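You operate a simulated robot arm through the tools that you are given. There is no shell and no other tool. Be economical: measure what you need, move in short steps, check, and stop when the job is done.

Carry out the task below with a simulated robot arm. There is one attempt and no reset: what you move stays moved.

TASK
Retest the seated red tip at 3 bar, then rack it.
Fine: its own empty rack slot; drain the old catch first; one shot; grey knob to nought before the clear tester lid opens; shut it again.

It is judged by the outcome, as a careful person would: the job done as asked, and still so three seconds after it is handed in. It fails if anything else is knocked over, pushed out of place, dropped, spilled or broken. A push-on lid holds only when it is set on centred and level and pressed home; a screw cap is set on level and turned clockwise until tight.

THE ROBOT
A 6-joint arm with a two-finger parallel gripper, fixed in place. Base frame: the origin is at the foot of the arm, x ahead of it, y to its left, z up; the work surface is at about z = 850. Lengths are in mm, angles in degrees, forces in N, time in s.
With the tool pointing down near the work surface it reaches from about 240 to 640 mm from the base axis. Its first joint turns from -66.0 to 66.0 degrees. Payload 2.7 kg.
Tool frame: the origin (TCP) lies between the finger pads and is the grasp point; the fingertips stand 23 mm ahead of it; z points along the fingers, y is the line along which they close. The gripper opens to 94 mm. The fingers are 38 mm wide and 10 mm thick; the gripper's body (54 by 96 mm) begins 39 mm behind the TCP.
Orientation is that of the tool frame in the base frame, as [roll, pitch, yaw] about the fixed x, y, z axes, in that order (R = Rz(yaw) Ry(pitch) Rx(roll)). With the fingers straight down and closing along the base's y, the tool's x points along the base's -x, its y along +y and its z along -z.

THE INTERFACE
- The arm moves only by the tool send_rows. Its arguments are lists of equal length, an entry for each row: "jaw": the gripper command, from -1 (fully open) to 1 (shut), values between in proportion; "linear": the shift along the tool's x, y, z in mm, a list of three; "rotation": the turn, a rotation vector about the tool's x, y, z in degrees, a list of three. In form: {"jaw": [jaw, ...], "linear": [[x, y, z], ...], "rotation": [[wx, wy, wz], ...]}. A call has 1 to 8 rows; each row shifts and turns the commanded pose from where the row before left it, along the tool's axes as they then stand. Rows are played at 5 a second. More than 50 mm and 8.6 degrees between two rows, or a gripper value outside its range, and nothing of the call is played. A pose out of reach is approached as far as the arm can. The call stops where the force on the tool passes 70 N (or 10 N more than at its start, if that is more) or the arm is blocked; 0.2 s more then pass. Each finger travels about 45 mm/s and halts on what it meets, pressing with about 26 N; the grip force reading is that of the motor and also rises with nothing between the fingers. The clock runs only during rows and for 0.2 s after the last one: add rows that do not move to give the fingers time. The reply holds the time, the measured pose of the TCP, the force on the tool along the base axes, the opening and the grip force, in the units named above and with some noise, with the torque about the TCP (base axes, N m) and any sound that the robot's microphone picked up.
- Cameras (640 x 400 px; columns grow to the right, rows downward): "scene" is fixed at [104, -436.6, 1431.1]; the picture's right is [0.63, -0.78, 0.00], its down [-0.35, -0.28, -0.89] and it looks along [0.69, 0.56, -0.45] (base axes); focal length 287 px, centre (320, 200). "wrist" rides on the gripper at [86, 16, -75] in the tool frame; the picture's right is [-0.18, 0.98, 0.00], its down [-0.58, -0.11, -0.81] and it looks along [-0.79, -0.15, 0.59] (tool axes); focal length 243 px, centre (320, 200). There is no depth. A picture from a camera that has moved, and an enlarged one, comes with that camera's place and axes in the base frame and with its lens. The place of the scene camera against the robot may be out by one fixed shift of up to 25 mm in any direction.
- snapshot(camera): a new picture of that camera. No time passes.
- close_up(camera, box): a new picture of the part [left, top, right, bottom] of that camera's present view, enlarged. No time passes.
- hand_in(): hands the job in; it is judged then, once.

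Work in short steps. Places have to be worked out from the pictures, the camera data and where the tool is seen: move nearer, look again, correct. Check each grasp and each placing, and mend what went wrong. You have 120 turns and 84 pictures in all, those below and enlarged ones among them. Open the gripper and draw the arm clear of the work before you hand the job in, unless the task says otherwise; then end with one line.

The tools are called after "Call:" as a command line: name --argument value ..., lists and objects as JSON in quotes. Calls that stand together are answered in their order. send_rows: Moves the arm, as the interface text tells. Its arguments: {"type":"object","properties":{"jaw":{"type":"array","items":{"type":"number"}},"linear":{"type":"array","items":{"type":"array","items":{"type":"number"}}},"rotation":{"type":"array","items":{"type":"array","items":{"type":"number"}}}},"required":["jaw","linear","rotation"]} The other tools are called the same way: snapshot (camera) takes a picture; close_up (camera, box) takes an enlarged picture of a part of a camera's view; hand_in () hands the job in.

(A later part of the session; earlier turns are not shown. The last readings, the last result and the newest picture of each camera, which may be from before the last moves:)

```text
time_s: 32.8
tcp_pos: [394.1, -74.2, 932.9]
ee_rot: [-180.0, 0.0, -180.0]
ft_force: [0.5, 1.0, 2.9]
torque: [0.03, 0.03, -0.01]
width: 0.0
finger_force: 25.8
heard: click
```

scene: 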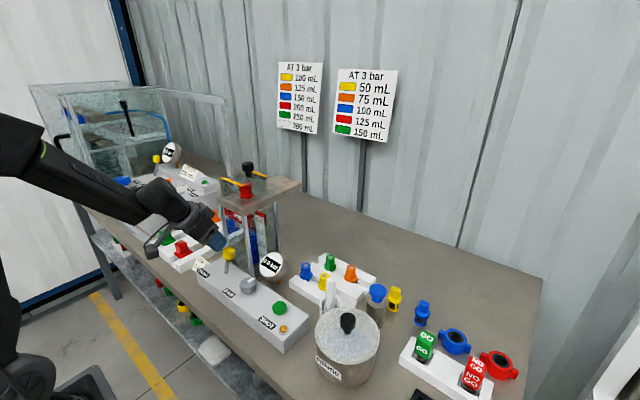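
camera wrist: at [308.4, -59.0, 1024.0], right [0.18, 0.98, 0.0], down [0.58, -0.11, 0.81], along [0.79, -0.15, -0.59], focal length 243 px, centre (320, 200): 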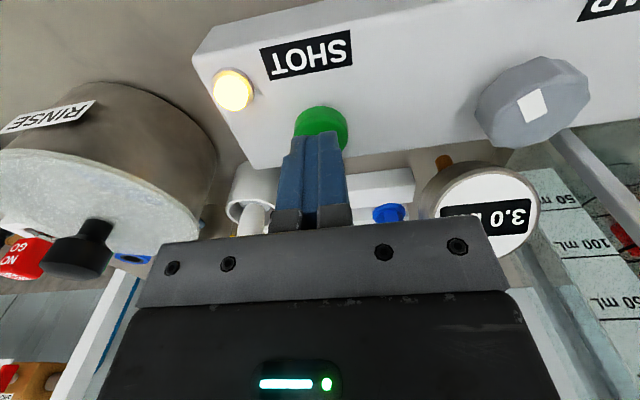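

A click was heard. I hold still and look at the catch before doing anything more.

Call:
send_rows --jaw '[1, 1, 1, 1, 1]' --linear '[[0, 0, 0], [0, 0, 0], [0, 0, 0], [0, 0, 0], [0, 0, 0]]' --rotation '[[0, 0, 0], [0, 0, 0], [0, 0, 0], [0, 0, 0], [0, 0, 0]]'

Call:
close_up --camera "scene" --box '[180, 160, 340, 260]'

```text
time_s: 34.0
tcp_pos: [393.9, -73.4, 933.4]
ee_rot: [-180.0, 0.1, 180.0]
ft_force: [0.7, 0.9, 1.5]
torque: [0.01, 0.01, -0.02]
width: 0.1
finger_force: 26.1
```

```text
4.00 times, centred on (260, 210) of scene
camera zoom: at [104.0, -436.5, 1431.2], right [0.63, -0.78, 0.0], down [-0.35, -0.28, -0.89], along [0.69, 0.56, -0.45], focal length 1148 px, centre (560, 160)
```

zoom: 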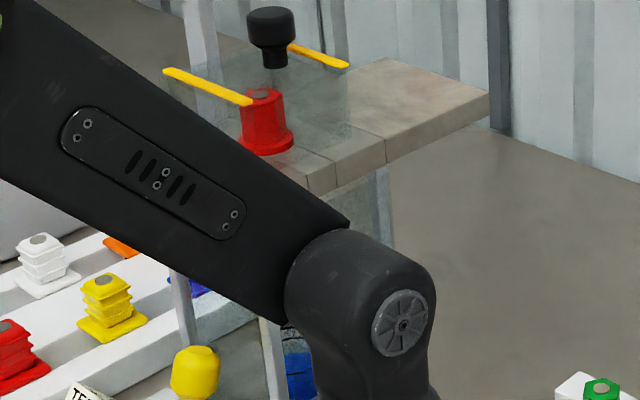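

Blue liquid shows in the catch, so the shot fired. I lift off and check the level.

Call:
send_rows --jaw '[1, 1, 1, 1]' --linear '[[0, 0, -20], [0, 0, -40], [0, 0, -40], [0, 0, 0]]' --rotation '[[0, 0, 0], [0, 0, 0], [0, 0, 0], [0, 0, 0]]'

Call:
snapshot --camera "wrist"

```text
time_s: 35.0
tcp_pos: [393.8, -70.0, 1034.9]
ee_rot: [-180.0, 0.0, 180.0]
ft_force: [-0.1, 0.1, -0.1]
torque: [0.0, -0.03, -0.01]
width: 0.0
finger_force: 26.4
```

```text
41 pictures are left
camera wrist: at [308.4, -55.0, 1109.3], right [0.18, 0.98, 0.0], down [0.58, -0.11, 0.81], along [0.79, -0.15, -0.59], focal length 243 px, centre (320, 200)
```

wrist: 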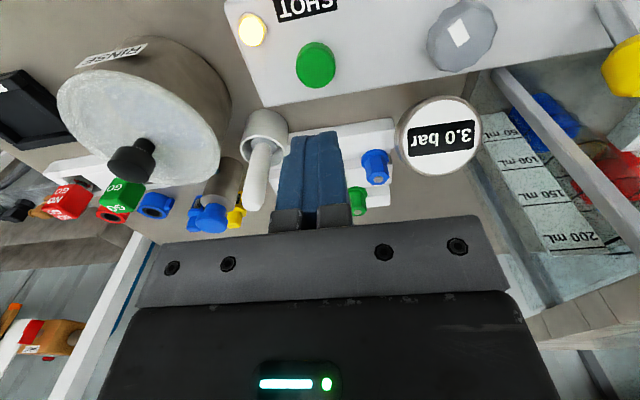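

Now back to the grey knob: move over it, pre-rotated clockwise, then grip and turn it back to nought.

Call:
send_rows --jaw '[-0.3, -0.3, -0.3, -0.3]' --linear '[[0, 34, 0], [0, 34, 0], [-2, 31, 30], [0, 0, 0]]' --rotation '[[0, 0, 0], [0, 0, 0], [0, 0, 0], [0, 0, 0]]'

Call:
send_rows --jaw '[-0.3, -0.3, -0.3, -0.3, -0.3, -0.3, -0.3]' --linear '[[0, 0, 0], [0, 0, 0], [0, 0, 0], [0, 0, 0], [0, 0, 0], [0, 0, 0], [0, 0, 0]]' --rotation '[[0, 0, 8], [0, 0, 8], [0, 0, 8], [0, 0, 8], [0, 0, 8], [0, 0, 8], [0, 0, 8]]'

```text
time_s: 36.0
tcp_pos: [393.2, 28.3, 1004.1]
ee_rot: [-180.0, -0.1, 180.0]
ft_force: [-0.1, -0.8, 0.3]
torque: [0.0, 0.01, -0.01]
width: 61.2
finger_force: 0.0
```

```text
time_s: 37.6
tcp_pos: [395.7, 25.4, 1001.8]
ee_rot: [180.0, 0.0, 123.8]
ft_force: [-0.1, 0.1, -0.8]
torque: [0.0, 0.02, 0.01]
width: 60.9
finger_force: 0.0
```

I descend, grip and begin turning counter-clockwise.

Call:
send_rows --jaw '[-0.3, -0.3, -0.3, 1, 1, 1]' --linear '[[0, 0, 40], [0, 0, 30], [0, 0, 10], [0, 0, 0], [0, 0, 0], [0, 0, 0]]' --rotation '[[0, 0, 0], [0, 0, 0], [0, 0, 0], [0, 0, 0], [0, 0, 0], [0, 0, 0]]'

Call:
send_rows --jaw '[1, 1, 1, 1, 1, 1, 1, 1]' --linear '[[0, 0, 0], [0, 0, 0], [0, 0, 0], [0, 0, 0], [0, 0, 0], [0, 0, 0], [0, 0, 0], [0, 0, 0]]' --rotation '[[0, 0, -8], [0, 0, -8], [0, 0, -8], [0, 0, -8], [0, 0, -8], [0, 0, -8], [0, 0, -8], [0, 0, -8]]'

Call:
send_rows --jaw '[1, 1, 1, 1, 1, 1]' --linear '[[0, 0, 0], [0, 0, 0], [0, 0, 0], [0, 0, 0], [0, 0, 0], [0, 0, 0]]' --rotation '[[0, 0, -8], [0, 0, -8], [0, 0, -8], [0, 0, -8], [0, 0, -8], [0, 0, -8]]'

Call:
close_up --camera "scene" --box '[220, 225, 316, 285]'

```text
time_s: 38.3
tcp_pos: [402.2, 26.5, 943.1]
ee_rot: [179.2, 0.4, 124.3]
ft_force: [-21.9, 0.0, 23.8]
torque: [0.16, -0.45, 0.15]
width: 53.3
finger_force: 0.0
stopped in row 3: the force on the tool passed its limit at 97 N (the readings are from after the stop); the commanded pose is now the measured one
```

```text
time_s: 40.1
tcp_pos: [403.6, 30.7, 940.3]
ee_rot: [179.5, 1.0, -171.8]
ft_force: [-4.8, 45.7, -33.4]
torque: [0.47, -0.02, -0.43]
width: 38.8
finger_force: 44.9
```

```text
time_s: 40.7
tcp_pos: [401.7, 32.1, 940.3]
ee_rot: [179.6, 1.1, -156.5]
ft_force: [0.5, 10.0, -0.9]
torque: [0.15, 0.15, -0.07]
width: 38.6
finger_force: 44.8
stopped in row 3: the force on the tool passed its limit at 71 N (the readings are from after the stop); the commanded pose is now the measured one
```

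```text
6.67 times, centred on (268, 255) of scene
camera zoom: at [104.0, -436.4, 1431.2], right [0.63, -0.78, 0.0], down [-0.35, -0.28, -0.89], along [0.69, 0.56, -0.45], focal length 1913 px, centre (667, -167)
```

zoom: 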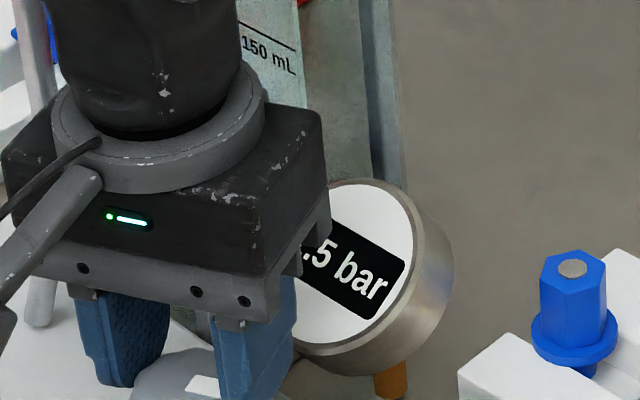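

The descent hit something and the grip is off-centre. I release, rise and inspect before continuing.

Call:
send_rows --jaw '[-0.5, -0.5, -0.5, -0.5, -0.5]' --linear '[[0, 0, 0], [0, 0, 0], [0, 0, 0], [0, 0, -30], [0, 0, -40]]' --rotation '[[0, 0, 0], [0, 0, 0], [0, 0, 0], [0, 0, 0], [0, 0, 0]]'

Call:
snapshot --camera "wrist"

Call:
snapshot --camera "scene"

```text
time_s: 41.9
tcp_pos: [401.4, 26.4, 1010.9]
ee_rot: [179.5, 1.0, -156.7]
ft_force: [-0.2, -0.2, -0.4]
torque: [0.0, -0.01, 0.04]
width: 70.5
finger_force: 0.0
```

```text
39 pictures are left
camera wrist: at [315.6, 5.4, 1083.4], right [-0.22, 0.98, 0.01], down [0.56, 0.12, 0.82], along [0.8, 0.19, -0.58], focal length 243 px, centre (320, 200)
```

wrist: 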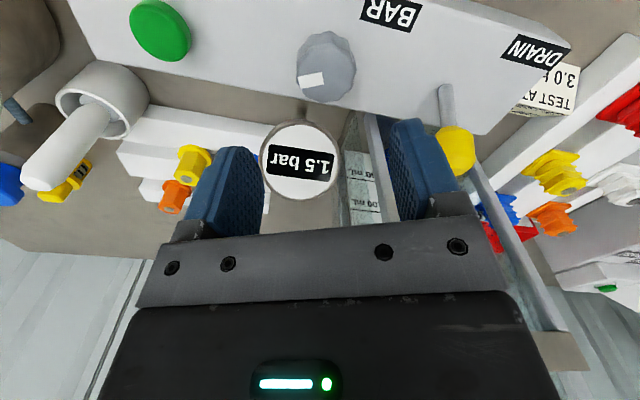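

```text
38 pictures are left
```

scene: 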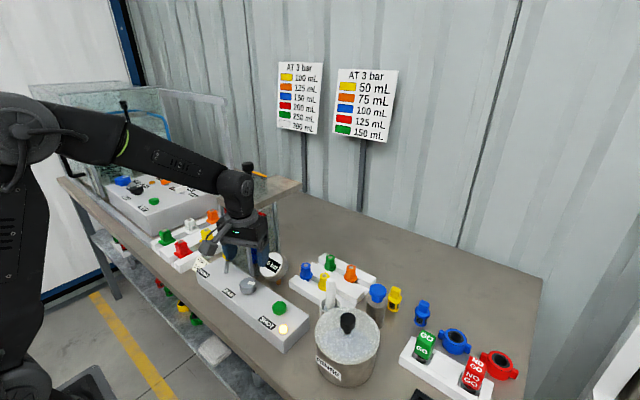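

Gauge is at 1.5 bar and nothing appears displaced. I rotate the wrist back clockwise and recentre on the knob at ≈(393.5,29).

Call:
send_rows --jaw '[-0.5, -0.5, -0.5, -0.5, -0.5, -0.5]' --linear '[[0, 0, 0], [0, 0, 0], [0, 0, 0], [0, 0, 0], [0, 0, 0], [0, 0, 0]]' --rotation '[[0, 0, 7.8], [0, 0, 7.8], [0, 0, 7.7], [0, 1, 0], [0, 0, 0], [0, 0, 0]]'

Call:
snapshot --camera "wrist"

```text
time_s: 43.3
tcp_pos: [401.7, 29.6, 1010.8]
ee_rot: [179.2, -0.2, -179.8]
ft_force: [-0.3, 0.1, -0.2]
torque: [-0.03, -0.04, 0.0]
width: 70.6
finger_force: 0.1
```

```text
37 pictures are left
camera wrist: at [316.3, 44.9, 1085.2], right [0.18, 0.98, 0.01], down [0.58, -0.12, 0.8], along [0.79, -0.14, -0.6], focal length 243 px, centre (320, 200)
```

wrist: 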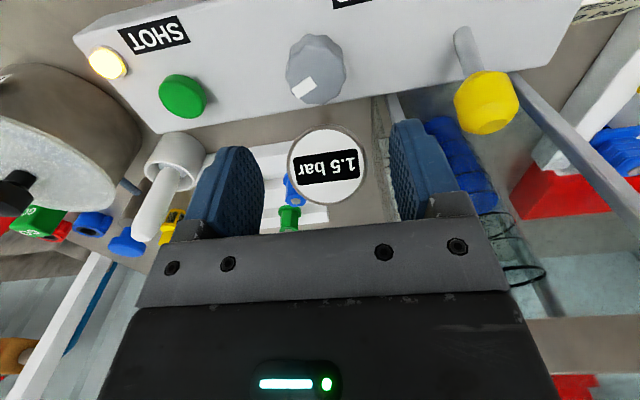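

Knob at ≈(394,30), TCP is 7.5 mm ahead. I correct it, pre-rotate 24° clockwise, and descend carefully.

Call:
send_rows --jaw '[-0.5, -0.5, -0.5, -0.5, -0.5, -0.5, -0.5, -0.5]' --linear '[[7.5, 0, 0], [0, 0, 0], [0, 0, 0], [0, 0, 0], [0, 0, 30], [0, 0, 30], [0, 0, 14], [0, 0, 12]]' --rotation '[[0.8, 0, 0], [0, 0, 8], [0, 0, 8], [0, 0, 8], [0, 0, 0], [0, 0, 0], [0, 0, 0], [0, 0, 0]]'

```text
time_s: 45.1
tcp_pos: [394.6, 32.9, 924.4]
ee_rot: [-180.0, 0.0, 156.1]
ft_force: [0.2, -0.2, -0.4]
torque: [0.0, 0.0, -0.01]
width: 70.6
finger_force: 0.1
```

Clear descent. I grip and turn back 24°.

Call:
send_rows --jaw '[1, 1, 1, 1, 1, 1, 1]' --linear '[[0, 0, 0], [0, 0, 0], [0, 0, 0], [0, 0, 0], [0, 0, 0], [0, 0, 0], [0, 0, 0]]' --rotation '[[0, 0, 0], [0, 0, 0], [0, 0, 0], [0, 0, 0], [0, 0, -8], [0, 0, -8], [0, 0, -8]]'

```text
time_s: 46.7
tcp_pos: [393.4, 29.4, 924.9]
ee_rot: [179.9, -0.2, -180.0]
ft_force: [0.8, -11.9, -1.3]
torque: [-0.04, 1.15, -0.07]
width: 39.4
finger_force: 45.0
```

Forces are well centred now. I continue counter-clockwise and check the gauge.

Call:
send_rows --jaw '[1, 1, 1, 1, 1]' --linear '[[0, 0, 0], [0, 0, 0], [0, 0, 0], [0, 0, 0], [0, 0, 0]]' --rotation '[[0, 0, -8], [0, 0, -8], [0, 0, -8], [0, 0, -8], [0, 0, -8]]'

Call:
close_up --camera "scene" --box '[220, 225, 316, 285]'

```text
time_s: 47.9
tcp_pos: [395.3, 28.5, 924.6]
ee_rot: [179.9, 0.2, -139.8]
ft_force: [8.6, -24.9, -4.3]
torque: [-0.91, 0.71, -0.5]
width: 39.2
finger_force: 44.9
```

```text
6.67 times, centred on (268, 255) of scene
camera zoom: at [104.3, -437.2, 1430.9], right [0.63, -0.78, 0.0], down [-0.35, -0.28, -0.89], along [0.69, 0.56, -0.45], focal length 1913 px, centre (667, -167)
```

zoom: 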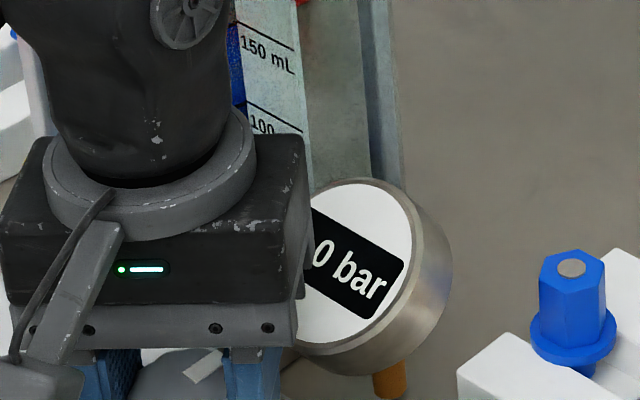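

It's at ".0" with a reaction torque suggesting the stop. One more small turn, then release, rise and read.

Call:
send_rows --jaw '[1, -0.5, -0.5, -0.5, -0.5, -0.5, -0.5]' --linear '[[0, 0, 0], [0, 0, 0], [0, 0, 0], [0, 0, 0], [0, 0, -40], [0, 0, -40], [0, 0, 0]]' --rotation '[[0, 0, -5], [0, 0, 0], [0, 0, 0], [0, 0, 0], [0, 0, 0], [0, 0, 0], [0, 0, 0]]'

Call:
send_rows --jaw '[-0.5, -0.5, -0.5, -0.5, -0.5, -0.5, -0.5]' --linear '[[0, 0, -10], [0, 0, -10], [0, 0, -10], [0, 0, -10], [0, 0, -10], [0, 0, -10], [0, 0, 0]]' --rotation '[[0, 0, 7.5], [0, 0, 7.5], [0, 0, 7.5], [0, 0, 7.5], [0, 0, 7.5], [0, 0, 7.5], [0, 0, 0]]'

Call:
snapshot --camera "wrist"

```text
time_s: 49.5
tcp_pos: [393.5, 30.4, 1005.6]
ee_rot: [180.0, 0.0, -135.0]
ft_force: [-0.5, 0.1, 0.4]
torque: [-0.02, -0.01, 0.01]
width: 70.6
finger_force: 0.1
```

```text
time_s: 51.1
tcp_pos: [395.5, 29.3, 1063.6]
ee_rot: [180.0, -0.1, 180.0]
ft_force: [0.9, -0.4, 0.6]
torque: [-0.02, -0.01, -0.01]
width: 70.5
finger_force: 0.1
```

```text
35 pictures are left
camera wrist: at [310.4, 45.5, 1137.7], right [0.18, 0.98, 0.0], down [0.58, -0.11, 0.81], along [0.79, -0.15, -0.59], focal length 243 px, centre (320, 200)
```

wrist: 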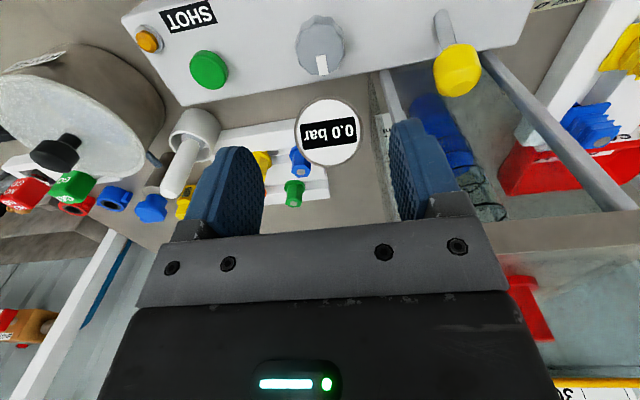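

Gauge 0.0, lamp off, catch holding ~125 mL (red's value). Now I rise and look down at the lid closely.

Call:
send_rows --jaw '[-0.5, -0.5, -0.5, -0.5, -0.5, -0.5, -0.5]' --linear '[[0, 0, -45], [0, 0, -45], [0, 0, -45], [0, 25, -40], [0, 25, -40], [0, 25, -10], [0, 25, 0]]' --rotation '[[0, 0, 0], [0, 0, 0], [0, 0, 0], [0, 0, 0], [0, 0, 0], [0, 0, 0], [0, 0, 0]]'

Call:
close_up --camera "wrist" --box '[200, 80, 440, 230]'

Call:
close_up --camera "scene" --box '[200, 150, 320, 225]'

```text
time_s: 52.7
tcp_pos: [394.6, 127.9, 1290.2]
ee_rot: [180.0, -0.1, -180.0]
ft_force: [0.3, -0.2, 0.1]
torque: [-0.01, -0.02, -0.05]
width: 70.4
finger_force: 0.0
```

```text
2.67 times, centred on (320, 155) of wrist
camera zoom: at [310.0, 144.4, 1365.3], right [0.18, 0.98, 0.0], down [0.58, -0.11, 0.81], along [0.79, -0.15, -0.59], focal length 647 px, centre (320, 320)
```

zoom: 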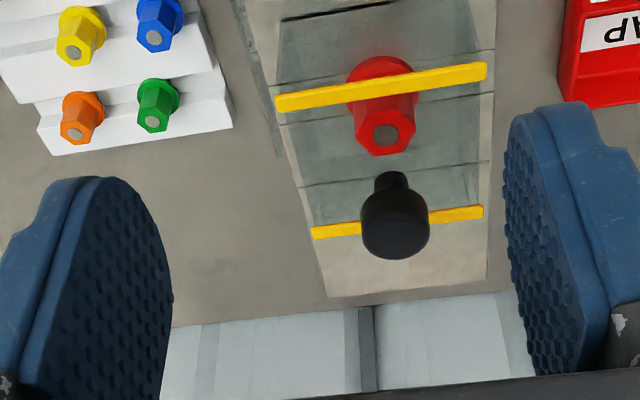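

```text
5.33 times, centred on (260, 188) of scene
camera zoom: at [104.0, -436.6, 1431.2], right [0.63, -0.78, 0.0], down [-0.35, -0.28, -0.89], along [0.69, 0.56, -0.45], focal length 1530 px, centre (640, 267)
```

zoom: 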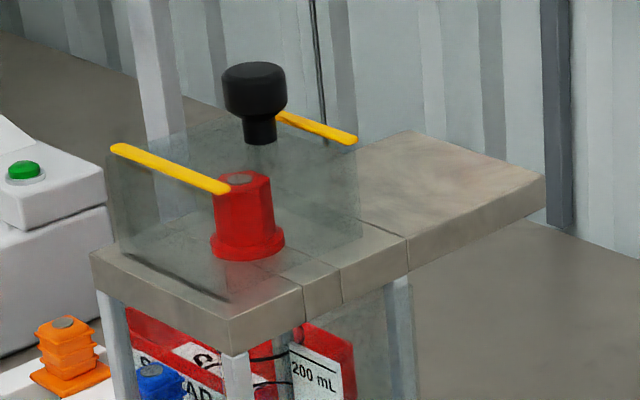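

Lid knob ≈(526,139,1150), lid top ≈1118, lid spanning x 478–562 over the tip at x≈501. I move above the knob.

Call:
send_rows --jaw '[-0.3, -0.3, -0.3, -0.3]' --linear '[[-44, 4, 0], [-44, 4, 0], [-43, 3, 0], [0, 0, 50]]' --rotation '[[0, 0, 0], [0, 0, 0], [0, 0, 0], [0, 0, 0]]'

Call:
snapshot --camera "wrist"

```text
time_s: 53.7
tcp_pos: [495.3, 128.4, 1211.9]
ee_rot: [179.9, -0.1, -179.9]
ft_force: [0.6, 0.5, 0.5]
torque: [0.01, 0.01, 0.0]
width: 61.2
finger_force: 0.0
out of reach, approached as far as the arm can: row 2, 3
```

```text
32 pictures are left
camera wrist: at [411.2, 143.8, 1286.5], right [0.18, 0.98, 0.0], down [0.58, -0.11, 0.81], along [0.79, -0.15, -0.59], focal length 243 px, centre (320, 200)
```

wrist: 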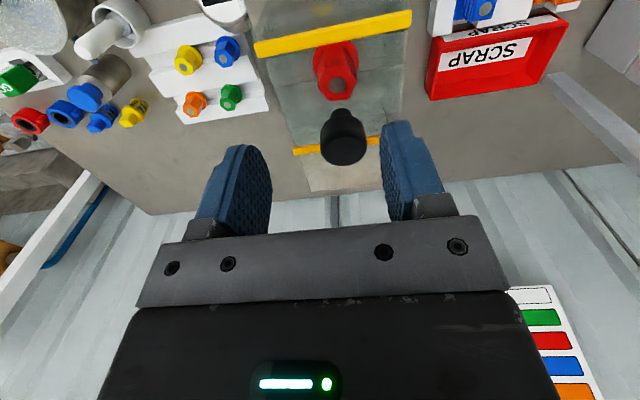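

Vertical reach is limited at this height, so I tilt the tool 45° forward in place.

Call:
send_rows --jaw '[-0.3, -0.3, -0.3, -0.3, -0.3, -0.3, -0.3]' --linear '[[0, 0, -5], [0, 0, 0], [0, 0, 0], [0, 0, 0], [0, 0, 0], [0, 0, 0], [0, 0, 0]]' --rotation '[[0, -7.5, 0], [0, -7.5, 0], [0, -7.5, 0], [0, -7.5, 0], [0, -7.5, 0], [0, -7.5, 0], [0, 0, 0]]'

Call:
snapshot --camera "wrist"

```text
time_s: 55.3
tcp_pos: [494.7, 133.1, 1215.4]
ee_rot: [179.8, 44.9, -179.9]
ft_force: [1.2, -0.4, -0.2]
torque: [0.0, 0.0, 0.01]
width: 61.2
finger_force: 0.2
```

```text
31 pictures are left
camera wrist: at [382.9, 147.7, 1206.4], right [0.13, 0.98, 0.13], down [-0.16, -0.11, 0.98], along [0.98, -0.15, 0.14], focal length 243 px, centre (320, 200)
```

wrist: 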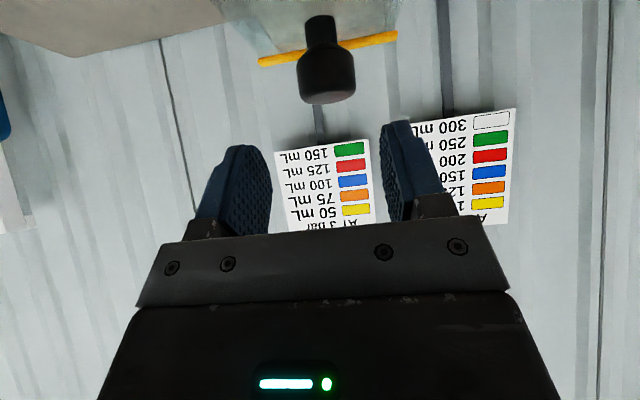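

Re-triangulating from the steep and tilted views puts the knob nearer (515,139,1162). I approach along the tool axis.

Call:
send_rows --jaw '[-0.3, -0.3, -0.3, -0.3, -0.3]' --linear '[[20, 7, 0], [0, 0, 20], [0, 0, 15], [0, 0, 13], [0, 0, 0]]' --rotation '[[0, 0, 0], [0, 0, 0], [0, 0, 0], [0, 0, 0], [0, 0, 0]]'

Call:
snapshot --camera "wrist"

Call:
close_up --camera "scene" --box '[200, 130, 320, 205]'

```text
time_s: 56.5
tcp_pos: [512.0, 138.4, 1166.7]
ee_rot: [180.0, 45.1, -179.9]
ft_force: [-1.9, 0.8, 8.2]
torque: [-0.31, 0.02, -0.1]
width: 61.0
finger_force: 0.1
```

```text
30 pictures are left
camera wrist: at [400.1, 154.2, 1158.0], right [0.13, 0.98, 0.13], down [-0.16, -0.11, 0.98], along [0.98, -0.15, 0.14], focal length 243 px, centre (320, 200)
```

wrist: 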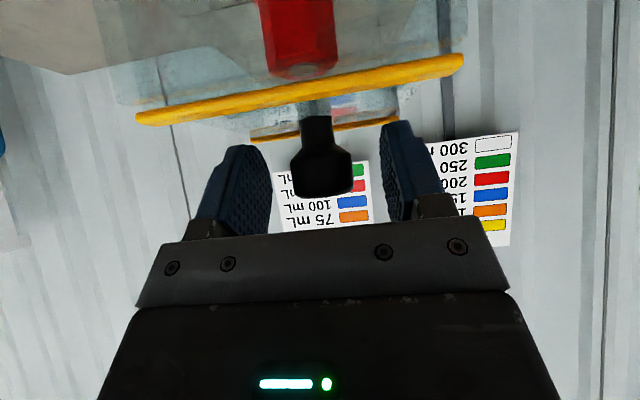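

```text
5.33 times, centred on (260, 168) of scene
camera zoom: at [103.8, -436.6, 1431.2], right [0.63, -0.78, 0.0], down [-0.35, -0.28, -0.89], along [0.69, 0.56, -0.45], focal length 1530 px, centre (640, 373)
```

zoom: 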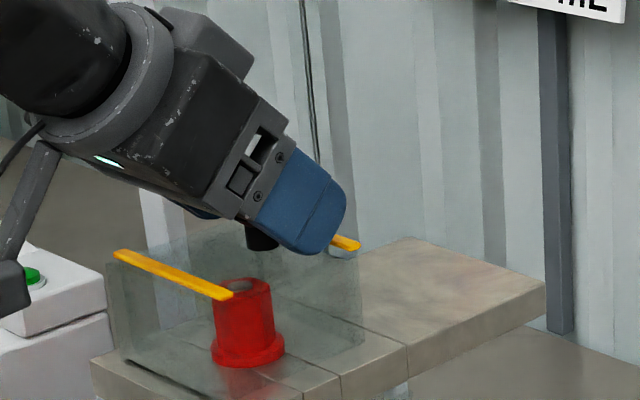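

The knob sits right at the TCP between the fingers, with light contact (8 N). I ease up 2 mm and grip.

Call:
send_rows --jaw '[-0.3, 1, 1, 1, 1]' --linear '[[-1.4, 0, -1.4], [0, 0, 0], [0, 0, 0], [0, 0, 0], [0, 0, 0]]' --rotation '[[0, 0, 0], [0, 0, 0], [0, 0, 0], [0, 0, 0], [0, 0, 0]]'

```text
time_s: 57.7
tcp_pos: [511.6, 139.0, 1165.6]
ee_rot: [179.9, 44.9, -179.9]
ft_force: [-0.6, 13.4, -2.6]
torque: [0.23, -0.25, 0.1]
width: 29.5
finger_force: 44.9
```

Gripped (29.5 mm). I lift gently 6 mm and watch force and torque to learn how the lid opens.

Call:
send_rows --jaw '[1, 1, 1]' --linear '[[-1.4, 0, -1.4], [-1.4, 0, -1.4], [-1.4, 0, -1.4]]' --rotation '[[0, 0, 0], [0, 0, 0], [0, 0, 0]]'

Call:
close_up --camera "scene" --box '[200, 130, 320, 205]'

```text
time_s: 58.5
tcp_pos: [513.3, 139.9, 1167.0]
ee_rot: [-179.7, 44.1, -179.9]
ft_force: [0.0, 19.5, -30.8]
torque: [0.11, -0.26, 0.09]
width: 29.5
finger_force: 44.4
```

```text
5.33 times, centred on (260, 168) of scene
camera zoom: at [104.5, -435.8, 1431.4], right [0.63, -0.78, 0.0], down [-0.35, -0.28, -0.89], along [0.69, 0.56, -0.45], focal length 1530 px, centre (640, 373)
```

zoom: 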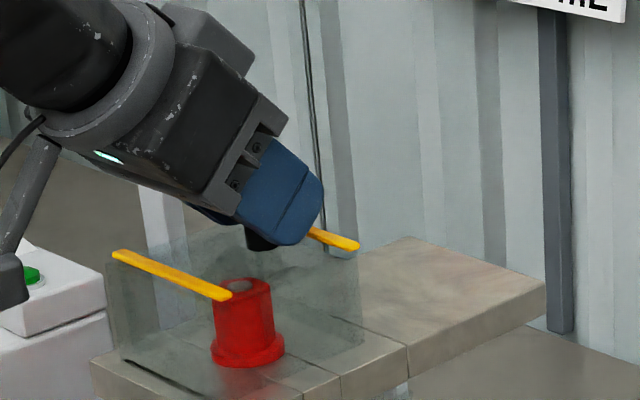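

It resists lifting, so the lid is captive and probably slides back along the deck. I take off the lift and try a small push in +x.

Call:
send_rows --jaw '[1, 1, 1, 1]' --linear '[[2.8, 0, 2.8], [0, 0, 0], [-2.8, 0, 2.8], [-2.8, 0, 2.8]]' --rotation '[[0, 0, 0], [0, 0, 0], [0, 0, 0], [0, 0, 0]]'

Call:
close_up --camera "scene" --box '[200, 130, 320, 205]'

```text
time_s: 59.5
tcp_pos: [521.3, 140.4, 1168.4]
ee_rot: [-179.8, 44.7, -179.9]
ft_force: [-0.3, 13.8, -25.0]
torque: [0.11, -0.68, 0.03]
width: 29.3
finger_force: 45.2
```

```text
5.33 times, centred on (260, 168) of scene
camera zoom: at [104.3, -436.0, 1431.3], right [0.63, -0.78, 0.0], down [-0.35, -0.28, -0.89], along [0.69, 0.56, -0.45], focal length 1530 px, centre (640, 373)
```

zoom: 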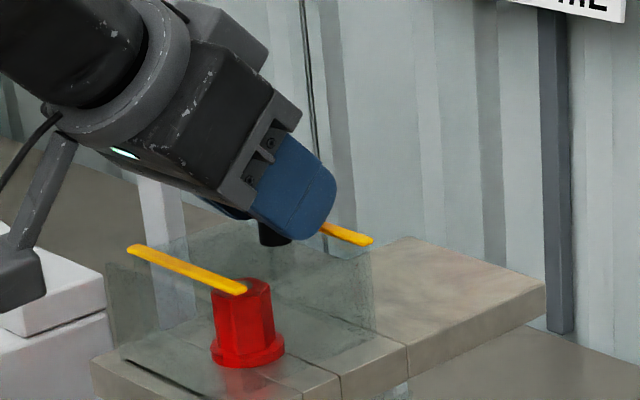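

The roof with the yellow edges is sliding back over fixed clear walls. I ease the lift and slide on in +x.

Call:
send_rows --jaw '[1, 1, 1, 1, 1]' --linear '[[1.6, 0, 1.6], [-7, 0, 7], [-7, 0, 7], [-7, 0, 7], [-7, 0, 7]]' --rotation '[[0, 0, 0], [0, 0, 0], [0, 0, 0], [0, 0, 0], [0, 0, 0]]'

Call:
close_up --camera "scene" --box '[200, 130, 320, 205]'

```text
time_s: 60.7
tcp_pos: [560.6, 141.2, 1167.4]
ee_rot: [-180.0, 44.9, 179.9]
ft_force: [-1.1, 5.4, -9.0]
torque: [-0.03, 0.17, -0.2]
width: 29.3
finger_force: 45.2
```

```text
5.33 times, centred on (260, 168) of scene
camera zoom: at [104.1, -436.4, 1431.2], right [0.63, -0.78, 0.0], down [-0.35, -0.28, -0.89], along [0.69, 0.56, -0.45], focal length 1530 px, centre (640, 373)
```

zoom: 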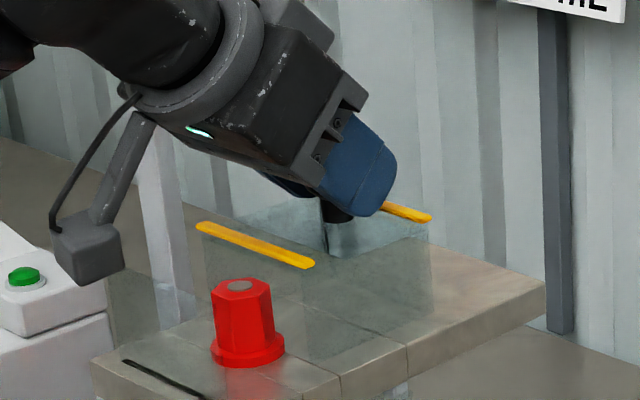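

Sliding freely; the tip is coming clear. I continue about 50 mm.

Call:
send_rows --jaw '[1, 1, 1, 1, 1]' --linear '[[-7, 0, 7], [-7, 0, 7], [-7, 0, 7], [-7, 0, 7], [-7, 0, 7]]' --rotation '[[0, 0, 0], [0, 0, 0], [0, 0, 0], [0, 0, 0], [0, 0, 0]]'

Call:
close_up --camera "scene" --box '[200, 130, 320, 205]'

```text
time_s: 61.9
tcp_pos: [608.4, 140.2, 1167.6]
ee_rot: [-180.0, 44.7, -179.9]
ft_force: [-36.1, 12.3, -5.1]
torque: [0.16, 0.56, 0.09]
width: 29.9
finger_force: 45.2
```

```text
5.33 times, centred on (260, 168) of scene
camera zoom: at [102.9, -436.1, 1431.4], right [0.63, -0.78, 0.0], down [-0.35, -0.28, -0.89], along [0.69, 0.56, -0.45], focal length 1530 px, centre (640, 373)
```

zoom: 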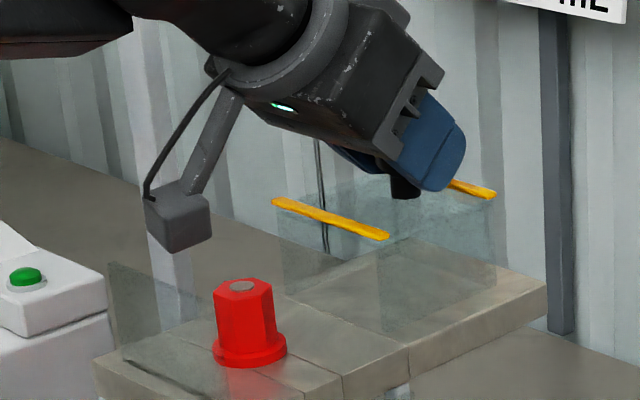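

Lid at its rear stop, tip fully exposed. I release, withdraw along the tool axis and straighten up in front of the tip.

Call:
send_rows --jaw '[-0.3, -0.3, -0.3, -0.3, -0.3, -0.3, -0.3]' --linear '[[0, 0, 0], [0, 0, 0], [0, 0, -35], [0, 0, -35], [25, 0, -25], [30, 0, -30], [30, 0, -30]]' --rotation '[[0, 0, 0], [0, 0, 0], [0, 0, 0], [0, 0, 0], [0, 0, 0], [0, 0, 0], [0, 0, 0]]'

Call:
send_rows --jaw '[-0.3, -0.3, -0.3, -0.3, -0.3, -0.3, -0.3]' --linear '[[0, 0, 0], [0, 0, 0], [0, 0, 0], [0, 0, 0], [0, 0, 0], [0, 0, 0], [0, 0, 0]]' --rotation '[[0, 7.5, 0], [0, 7.5, 0], [0, 7.5, 0], [0, 7.5, 0], [0, 7.5, 0], [0, 7.5, 0], [0, 0, 0]]'

Call:
snapshot --camera "wrist"

```text
time_s: 63.5
tcp_pos: [441.5, 137.7, 1220.1]
ee_rot: [179.9, 44.9, -180.0]
ft_force: [-0.7, -0.3, 0.0]
torque: [0.01, -0.04, 0.0]
width: 61.1
finger_force: 0.1
```

```text
time_s: 65.1
tcp_pos: [442.0, 138.4, 1217.3]
ee_rot: [-180.0, -0.2, -179.9]
ft_force: [-0.6, -0.3, 0.7]
torque: [0.01, 0.0, -0.01]
width: 61.2
finger_force: 0.0
```

```text
24 pictures are left
camera wrist: at [357.5, 154.4, 1292.2], right [0.18, 0.98, 0.0], down [0.58, -0.11, 0.8], along [0.79, -0.15, -0.59], focal length 243 px, centre (320, 200)
```

wrist: 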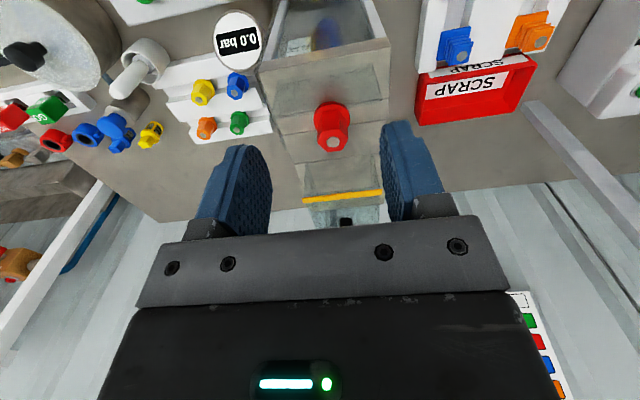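

Tip top at ≈(502,138.5,1120). I move above it and lower to just over its top.

Call:
send_rows --jaw '[-0.3, -0.3, -0.3, -0.3]' --linear '[[-20, 0, 25], [-20, 0, 20], [-20, 0, 10], [0, 0, 0]]' --rotation '[[0, 0, 0], [0, 0, 0], [0, 0, 0], [0, 0, 0]]'

Call:
snapshot --camera "wrist"

```text
time_s: 66.1
tcp_pos: [503.6, 141.0, 1163.7]
ee_rot: [-180.0, -0.1, -180.0]
ft_force: [0.3, 0.1, 0.5]
torque: [-0.01, 0.0, 0.01]
width: 61.2
finger_force: 0.0
```

```text
23 pictures are left
camera wrist: at [417.3, 156.7, 1237.9], right [0.18, 0.98, 0.0], down [0.58, -0.11, 0.81], along [0.79, -0.15, -0.59], focal length 243 px, centre (320, 200)
```

wrist: 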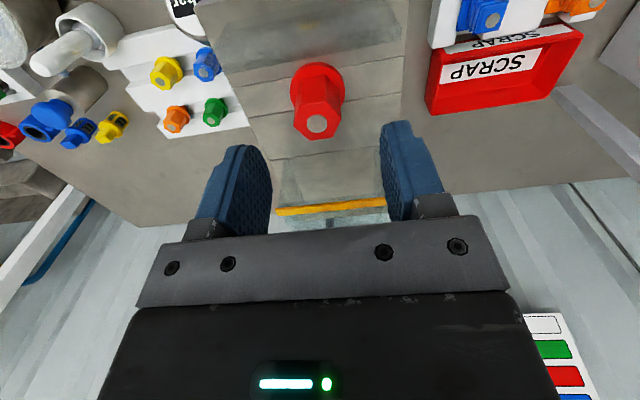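

Aligned within a couple of mm. I shift 2 mm in -y and descend around the tip, then check before gripping.

Call:
send_rows --jaw '[-0.3, -0.3, -0.3, -0.3]' --linear '[[0, -2, 20], [0, 0, 20], [0, 0, 13], [0, 0, 0]]' --rotation '[[0, 0, 0], [0, 0, 0], [0, 0, 0], [0, 0, 0]]'

Call:
snapshot --camera "wrist"

```text
time_s: 67.1
tcp_pos: [502.6, 137.3, 1107.1]
ee_rot: [179.9, -0.1, -179.9]
ft_force: [-2.6, 0.5, 1.8]
torque: [-0.08, -0.06, -0.04]
width: 60.9
finger_force: 0.0
```

```text
22 pictures are left
camera wrist: at [417.7, 153.5, 1182.6], right [0.18, 0.98, 0.0], down [0.58, -0.11, 0.81], along [0.79, -0.15, -0.59], focal length 243 px, centre (320, 200)
```

wrist: 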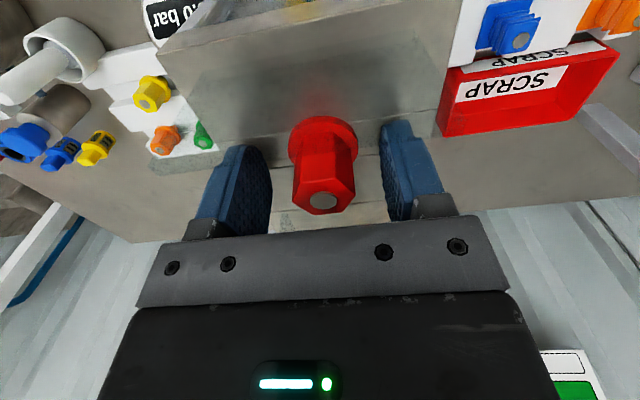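

Tip centre ≈(500,139), top z≈1121. I nudge by 2 mm and close on the hex.

Call:
send_rows --jaw '[-0.3, 1, 1, 1, 1, 1]' --linear '[[2.5, 1, -2], [0, 0, 0], [0, 0, 0], [0, 0, 0], [0, 0, 0], [0, 0, 0]]' --rotation '[[0, 0, 0], [0, 0, 0], [0, 0, 0], [0, 0, 0], [0, 0, 0], [0, 0, 0]]'

```text
time_s: 68.5
tcp_pos: [499.7, 138.4, 1110.0]
ee_rot: [180.0, -0.1, -179.9]
ft_force: [-0.3, -0.2, 0.6]
torque: [0.03, -0.01, 0.0]
width: 34.3
finger_force: 25.7
```

Gripped at 34 mm. I lift slowly to see if it comes straight out.

Call:
send_rows --jaw '[1, 1, 1]' --linear '[[0, 0, -2], [0, 0, -2], [0, 0, -2]]' --rotation '[[0, 0, 0], [0, 0, 0], [0, 0, 0]]'

Call:
snapshot --camera "wrist"

```text
time_s: 69.3
tcp_pos: [500.7, 138.7, 1116.9]
ee_rot: [180.0, -0.1, -179.9]
ft_force: [0.9, -0.2, -0.7]
torque: [0.02, -0.01, -0.01]
width: 34.7
finger_force: 26.8
```

```text
21 pictures are left
camera wrist: at [415.1, 154.0, 1191.9], right [0.18, 0.98, 0.0], down [0.58, -0.11, 0.81], along [0.79, -0.15, -0.59], focal length 243 px, centre (320, 200)
```

wrist: 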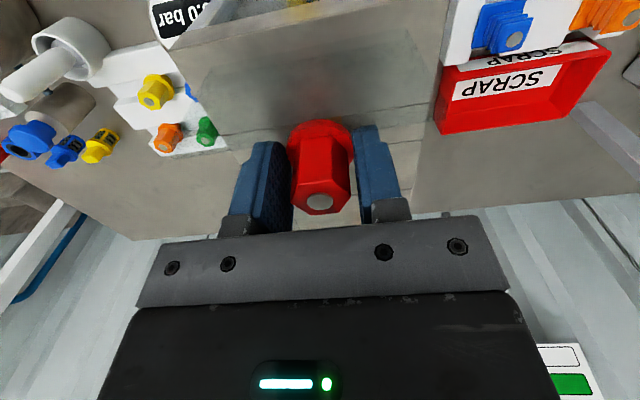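

The tip moves with the gripper. I lift it clear and check.

Call:
send_rows --jaw '[1, 1, 1, 1]' --linear '[[0, 0, -10], [0, 0, -20], [0, 0, -20], [0, 0, 0]]' --rotation '[[0, 0, 0], [0, 0, 0], [0, 0, 0], [0, 0, 0]]'

Call:
close_up --camera "scene" --box '[180, 130, 340, 230]'

```text
time_s: 70.3
tcp_pos: [498.3, 136.9, 1168.2]
ee_rot: [-180.0, 0.0, -179.9]
ft_force: [-0.1, 0.4, -0.6]
torque: [0.01, 0.02, -0.04]
width: 34.2
finger_force: 26.2
```

```text
4.00 times, centred on (260, 180) of scene
camera zoom: at [104.0, -436.6, 1431.1], right [0.63, -0.78, 0.0], down [-0.35, -0.28, -0.89], along [0.69, 0.56, -0.45], focal length 1148 px, centre (560, 280)
```

zoom: 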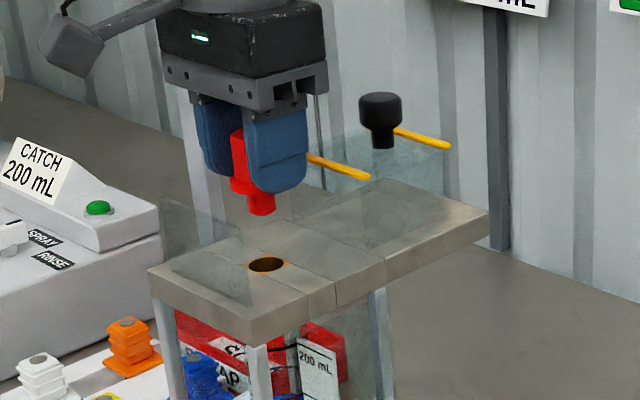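

The red tip is out cleanly (shank visible). I carry it at this height across to -y, away from the tester.

Call:
send_rows --jaw '[1, 1, 1, 1, 1, 1, 1, 1]' --linear '[[0, -40, 0], [0, -40, 0], [0, -40, 0], [0, -40, 0], [-15, -40, 0], [-15, -40, 0], [-10, -40, 20], [0, -10, 30]]' --rotation '[[0, 0, 0], [0, 0, 0], [0, 0, 0], [0, 0, 0], [0, 0, 0], [0, 0, 0], [0, 0, 0], [0, 0, 0]]'

Call:
send_rows --jaw '[1, 1, 1, 1]' --linear '[[0, 0, 20], [0, 0, 20], [0, 0, 20], [0, 0, 0]]' --rotation '[[0, 0, 8.3], [0, 0, 8.3], [0, 0, 8.3], [0, 0, 0]]'

Call:
snapshot --camera "wrist"

Call:
close_up --camera "scene" --box '[270, 190, 430, 290]'

```text
time_s: 72.1
tcp_pos: [538.8, -156.0, 1118.1]
ee_rot: [180.0, -0.1, -179.9]
ft_force: [-0.7, -0.2, -0.6]
torque: [-0.01, 0.0, 0.01]
width: 34.3
finger_force: 26.1
```

```text
time_s: 73.1
tcp_pos: [539.5, -152.8, 1057.0]
ee_rot: [179.9, -0.2, 155.1]
ft_force: [0.2, -0.3, 0.1]
torque: [-0.01, -0.03, -0.03]
width: 34.3
finger_force: 26.2
```

```text
19 pictures are left
camera wrist: at [468.8, -102.5, 1131.8], right [0.58, 0.81, 0.0], down [0.48, -0.34, 0.81], along [0.66, -0.47, -0.59], focal length 243 px, centre (320, 200)
```

wrist: 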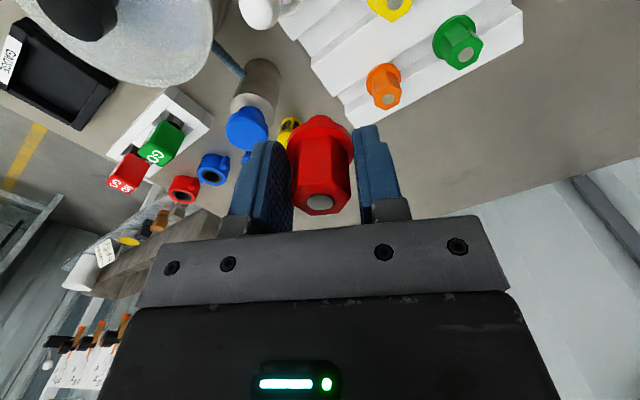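

```text
4.00 times, centred on (350, 240) of scene
camera zoom: at [104.0, -436.6, 1431.1], right [0.63, -0.78, 0.0], down [-0.35, -0.28, -0.89], along [0.69, 0.56, -0.45], focal length 1148 px, centre (200, 40)
```

zoom: 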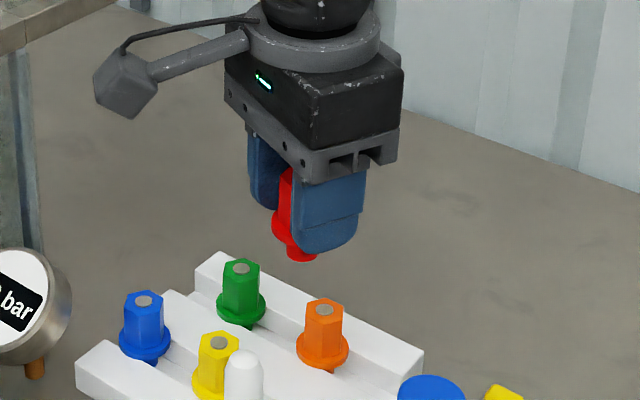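

Tip sits exactly on the tool axis. I lower to about 35 mm above the seat at (542,-153) and check alignment with its neighbours.

Call:
send_rows --jaw '[1, 1, 1, 1, 1]' --linear '[[-2.5, 0.6, 40], [0, 0, 40], [0, 0, 25], [0, 0, 14], [0, 0, 0]]' --rotation '[[0, 0, 0], [0, 0, 0], [0, 0, 0], [0, 0, 0], [0, 0, 0]]'

Call:
close_up --camera "scene" --box '[285, 225, 405, 300]'

Call:
snapshot --camera "wrist"

```text
time_s: 74.3
tcp_pos: [543.7, -151.5, 939.6]
ee_rot: [180.0, 0.0, 155.2]
ft_force: [-0.6, -0.1, -0.5]
torque: [0.02, 0.01, 0.04]
width: 34.4
finger_force: 26.3
```

```text
5.33 times, centred on (345, 262) of scene
camera zoom: at [104.0, -436.6, 1431.1], right [0.63, -0.78, 0.0], down [-0.35, -0.28, -0.89], along [0.69, 0.56, -0.45], focal length 1530 px, centre (187, -133)
```

zoom: 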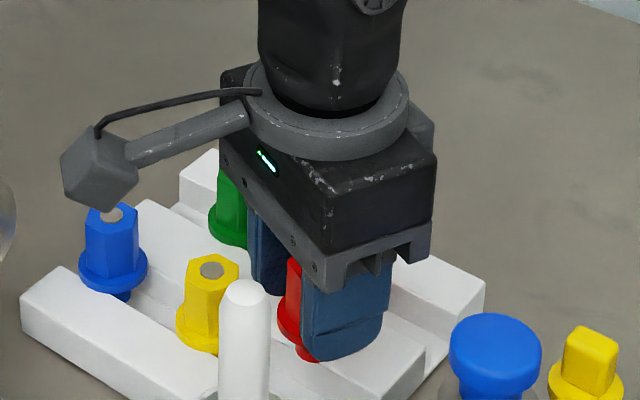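

```text
16 pictures are left
camera wrist: at [473.7, -100.2, 1013.6], right [0.58, 0.81, 0.0], down [0.48, -0.34, 0.81], along [0.66, -0.47, -0.59], focal length 243 px, centre (320, 200)
```

wrist: 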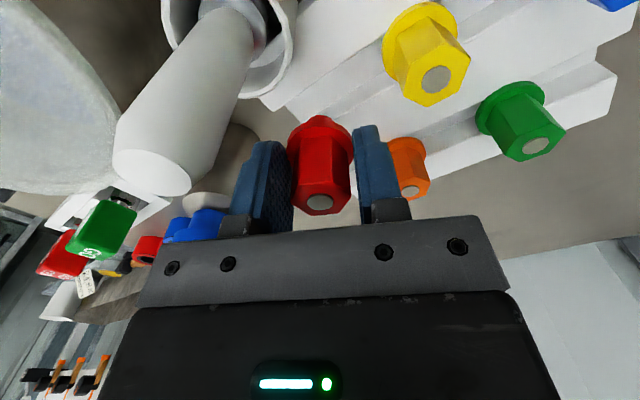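

Yellow re-measured at (544,-91); so I aim at (543,-154). I shift 3 mm and lower gently while watching force.

Call:
send_rows --jaw '[1, 1, 1, 1, 1]' --linear '[[0, -3.2, 0], [0, 0, 8], [0, 0, 8], [0, 0, 6], [0, 0, 0]]' --rotation '[[0, 0, 0], [0, 0, 0], [0, 0, 0], [0, 0, 0], [0, 0, 0]]'

Call:
close_up --camera "scene" --box '[305, 245, 385, 295]'

```text
time_s: 75.5
tcp_pos: [540.0, -154.0, 917.7]
ee_rot: [-179.9, 0.0, 155.2]
ft_force: [0.2, 0.1, 0.1]
torque: [0.02, 0.0, 0.01]
width: 34.3
finger_force: 25.9
```

```text
8.00 times, centred on (345, 270) of scene
camera zoom: at [104.0, -436.6, 1431.1], right [0.63, -0.78, 0.0], down [-0.35, -0.28, -0.89], along [0.69, 0.56, -0.45], focal length 2295 px, centre (120, -360)
```

zoom: 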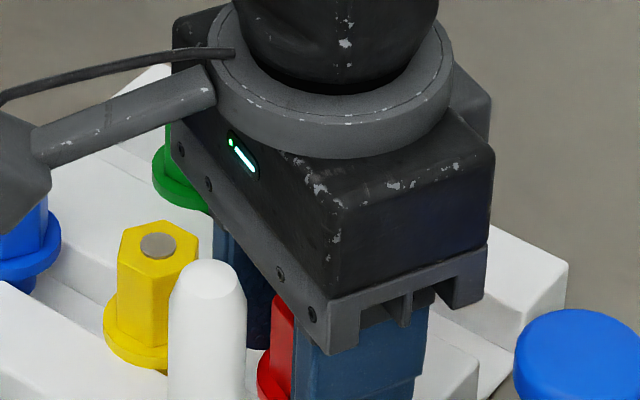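

No contact yet; I go on in smaller steps to the expected seat height (~901).

Call:
send_rows --jaw '[1, 1, 1, 1, 1]' --linear '[[0, 0, 4], [0, 0, 4], [0, 0, 4], [0, 0, 3], [0, 0, 0]]' --rotation '[[0, 0, 0], [0, 0, 0], [0, 0, 0], [0, 0, 0], [0, 0, 0]]'

Call:
snapshot --camera "wrist"

```text
time_s: 76.7
tcp_pos: [539.8, -155.3, 900.8]
ee_rot: [-180.0, 0.0, 155.2]
ft_force: [0.5, -0.5, -0.3]
torque: [-0.02, 0.01, 0.02]
width: 34.2
finger_force: 25.9
```

```text
14 pictures are left
camera wrist: at [470.7, -104.7, 975.6], right [0.58, 0.81, 0.0], down [0.48, -0.34, 0.81], along [0.66, -0.47, -0.59], focal length 243 px, centre (320, 200)
```

wrist: 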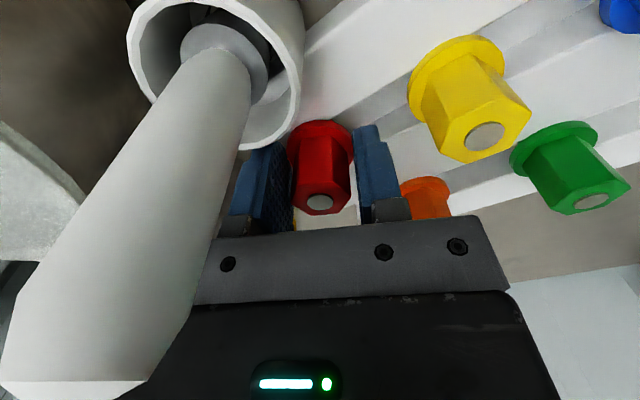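

No contact force; the red's top is level with yellow's to within ~2 mm. I lower in 1 mm steps to feel the seat.

Call:
send_rows --jaw '[1, 1, 1]' --linear '[[0, 0, 1], [0, 0, 1], [0, 0, 0]]' --rotation '[[0, 0, 0], [0, 0, 0], [0, 0, 0]]'

```text
time_s: 77.5
tcp_pos: [542.6, -154.7, 898.7]
ee_rot: [-180.0, -0.2, 155.2]
ft_force: [-0.5, 0.6, 0.2]
torque: [0.03, -0.01, 0.01]
width: 34.4
finger_force: 25.9
```

Call:
send_rows --jaw '[1, 1, 1, 1]' --linear '[[0, 0, 1], [0, 0, 1], [0, 0, 1], [0, 0, 0]]' --rotation '[[0, 0, 0], [0, 0, 0], [0, 0, 0], [0, 0, 0]]'

Call:
close_up --camera "wrist" --box '[220, 80, 540, 280]'

```text
time_s: 78.5
tcp_pos: [542.7, -155.5, 897.6]
ee_rot: [179.9, 0.2, 155.1]
ft_force: [-2.8, -1.1, 23.0]
torque: [-0.09, 0.12, 0.04]
width: 34.3
finger_force: 25.7
```

```text
2.00 times, centred on (380, 180) of wrist
camera zoom: at [470.9, -105.0, 972.0], right [0.58, 0.81, 0.0], down [0.48, -0.34, 0.81], along [0.66, -0.47, -0.59], focal length 485 px, centre (200, 240)
```

zoom: 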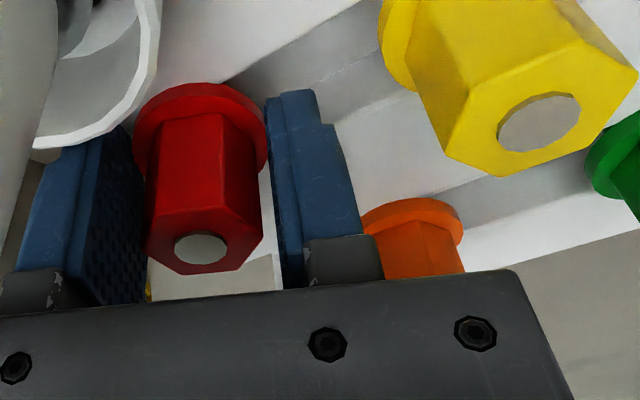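

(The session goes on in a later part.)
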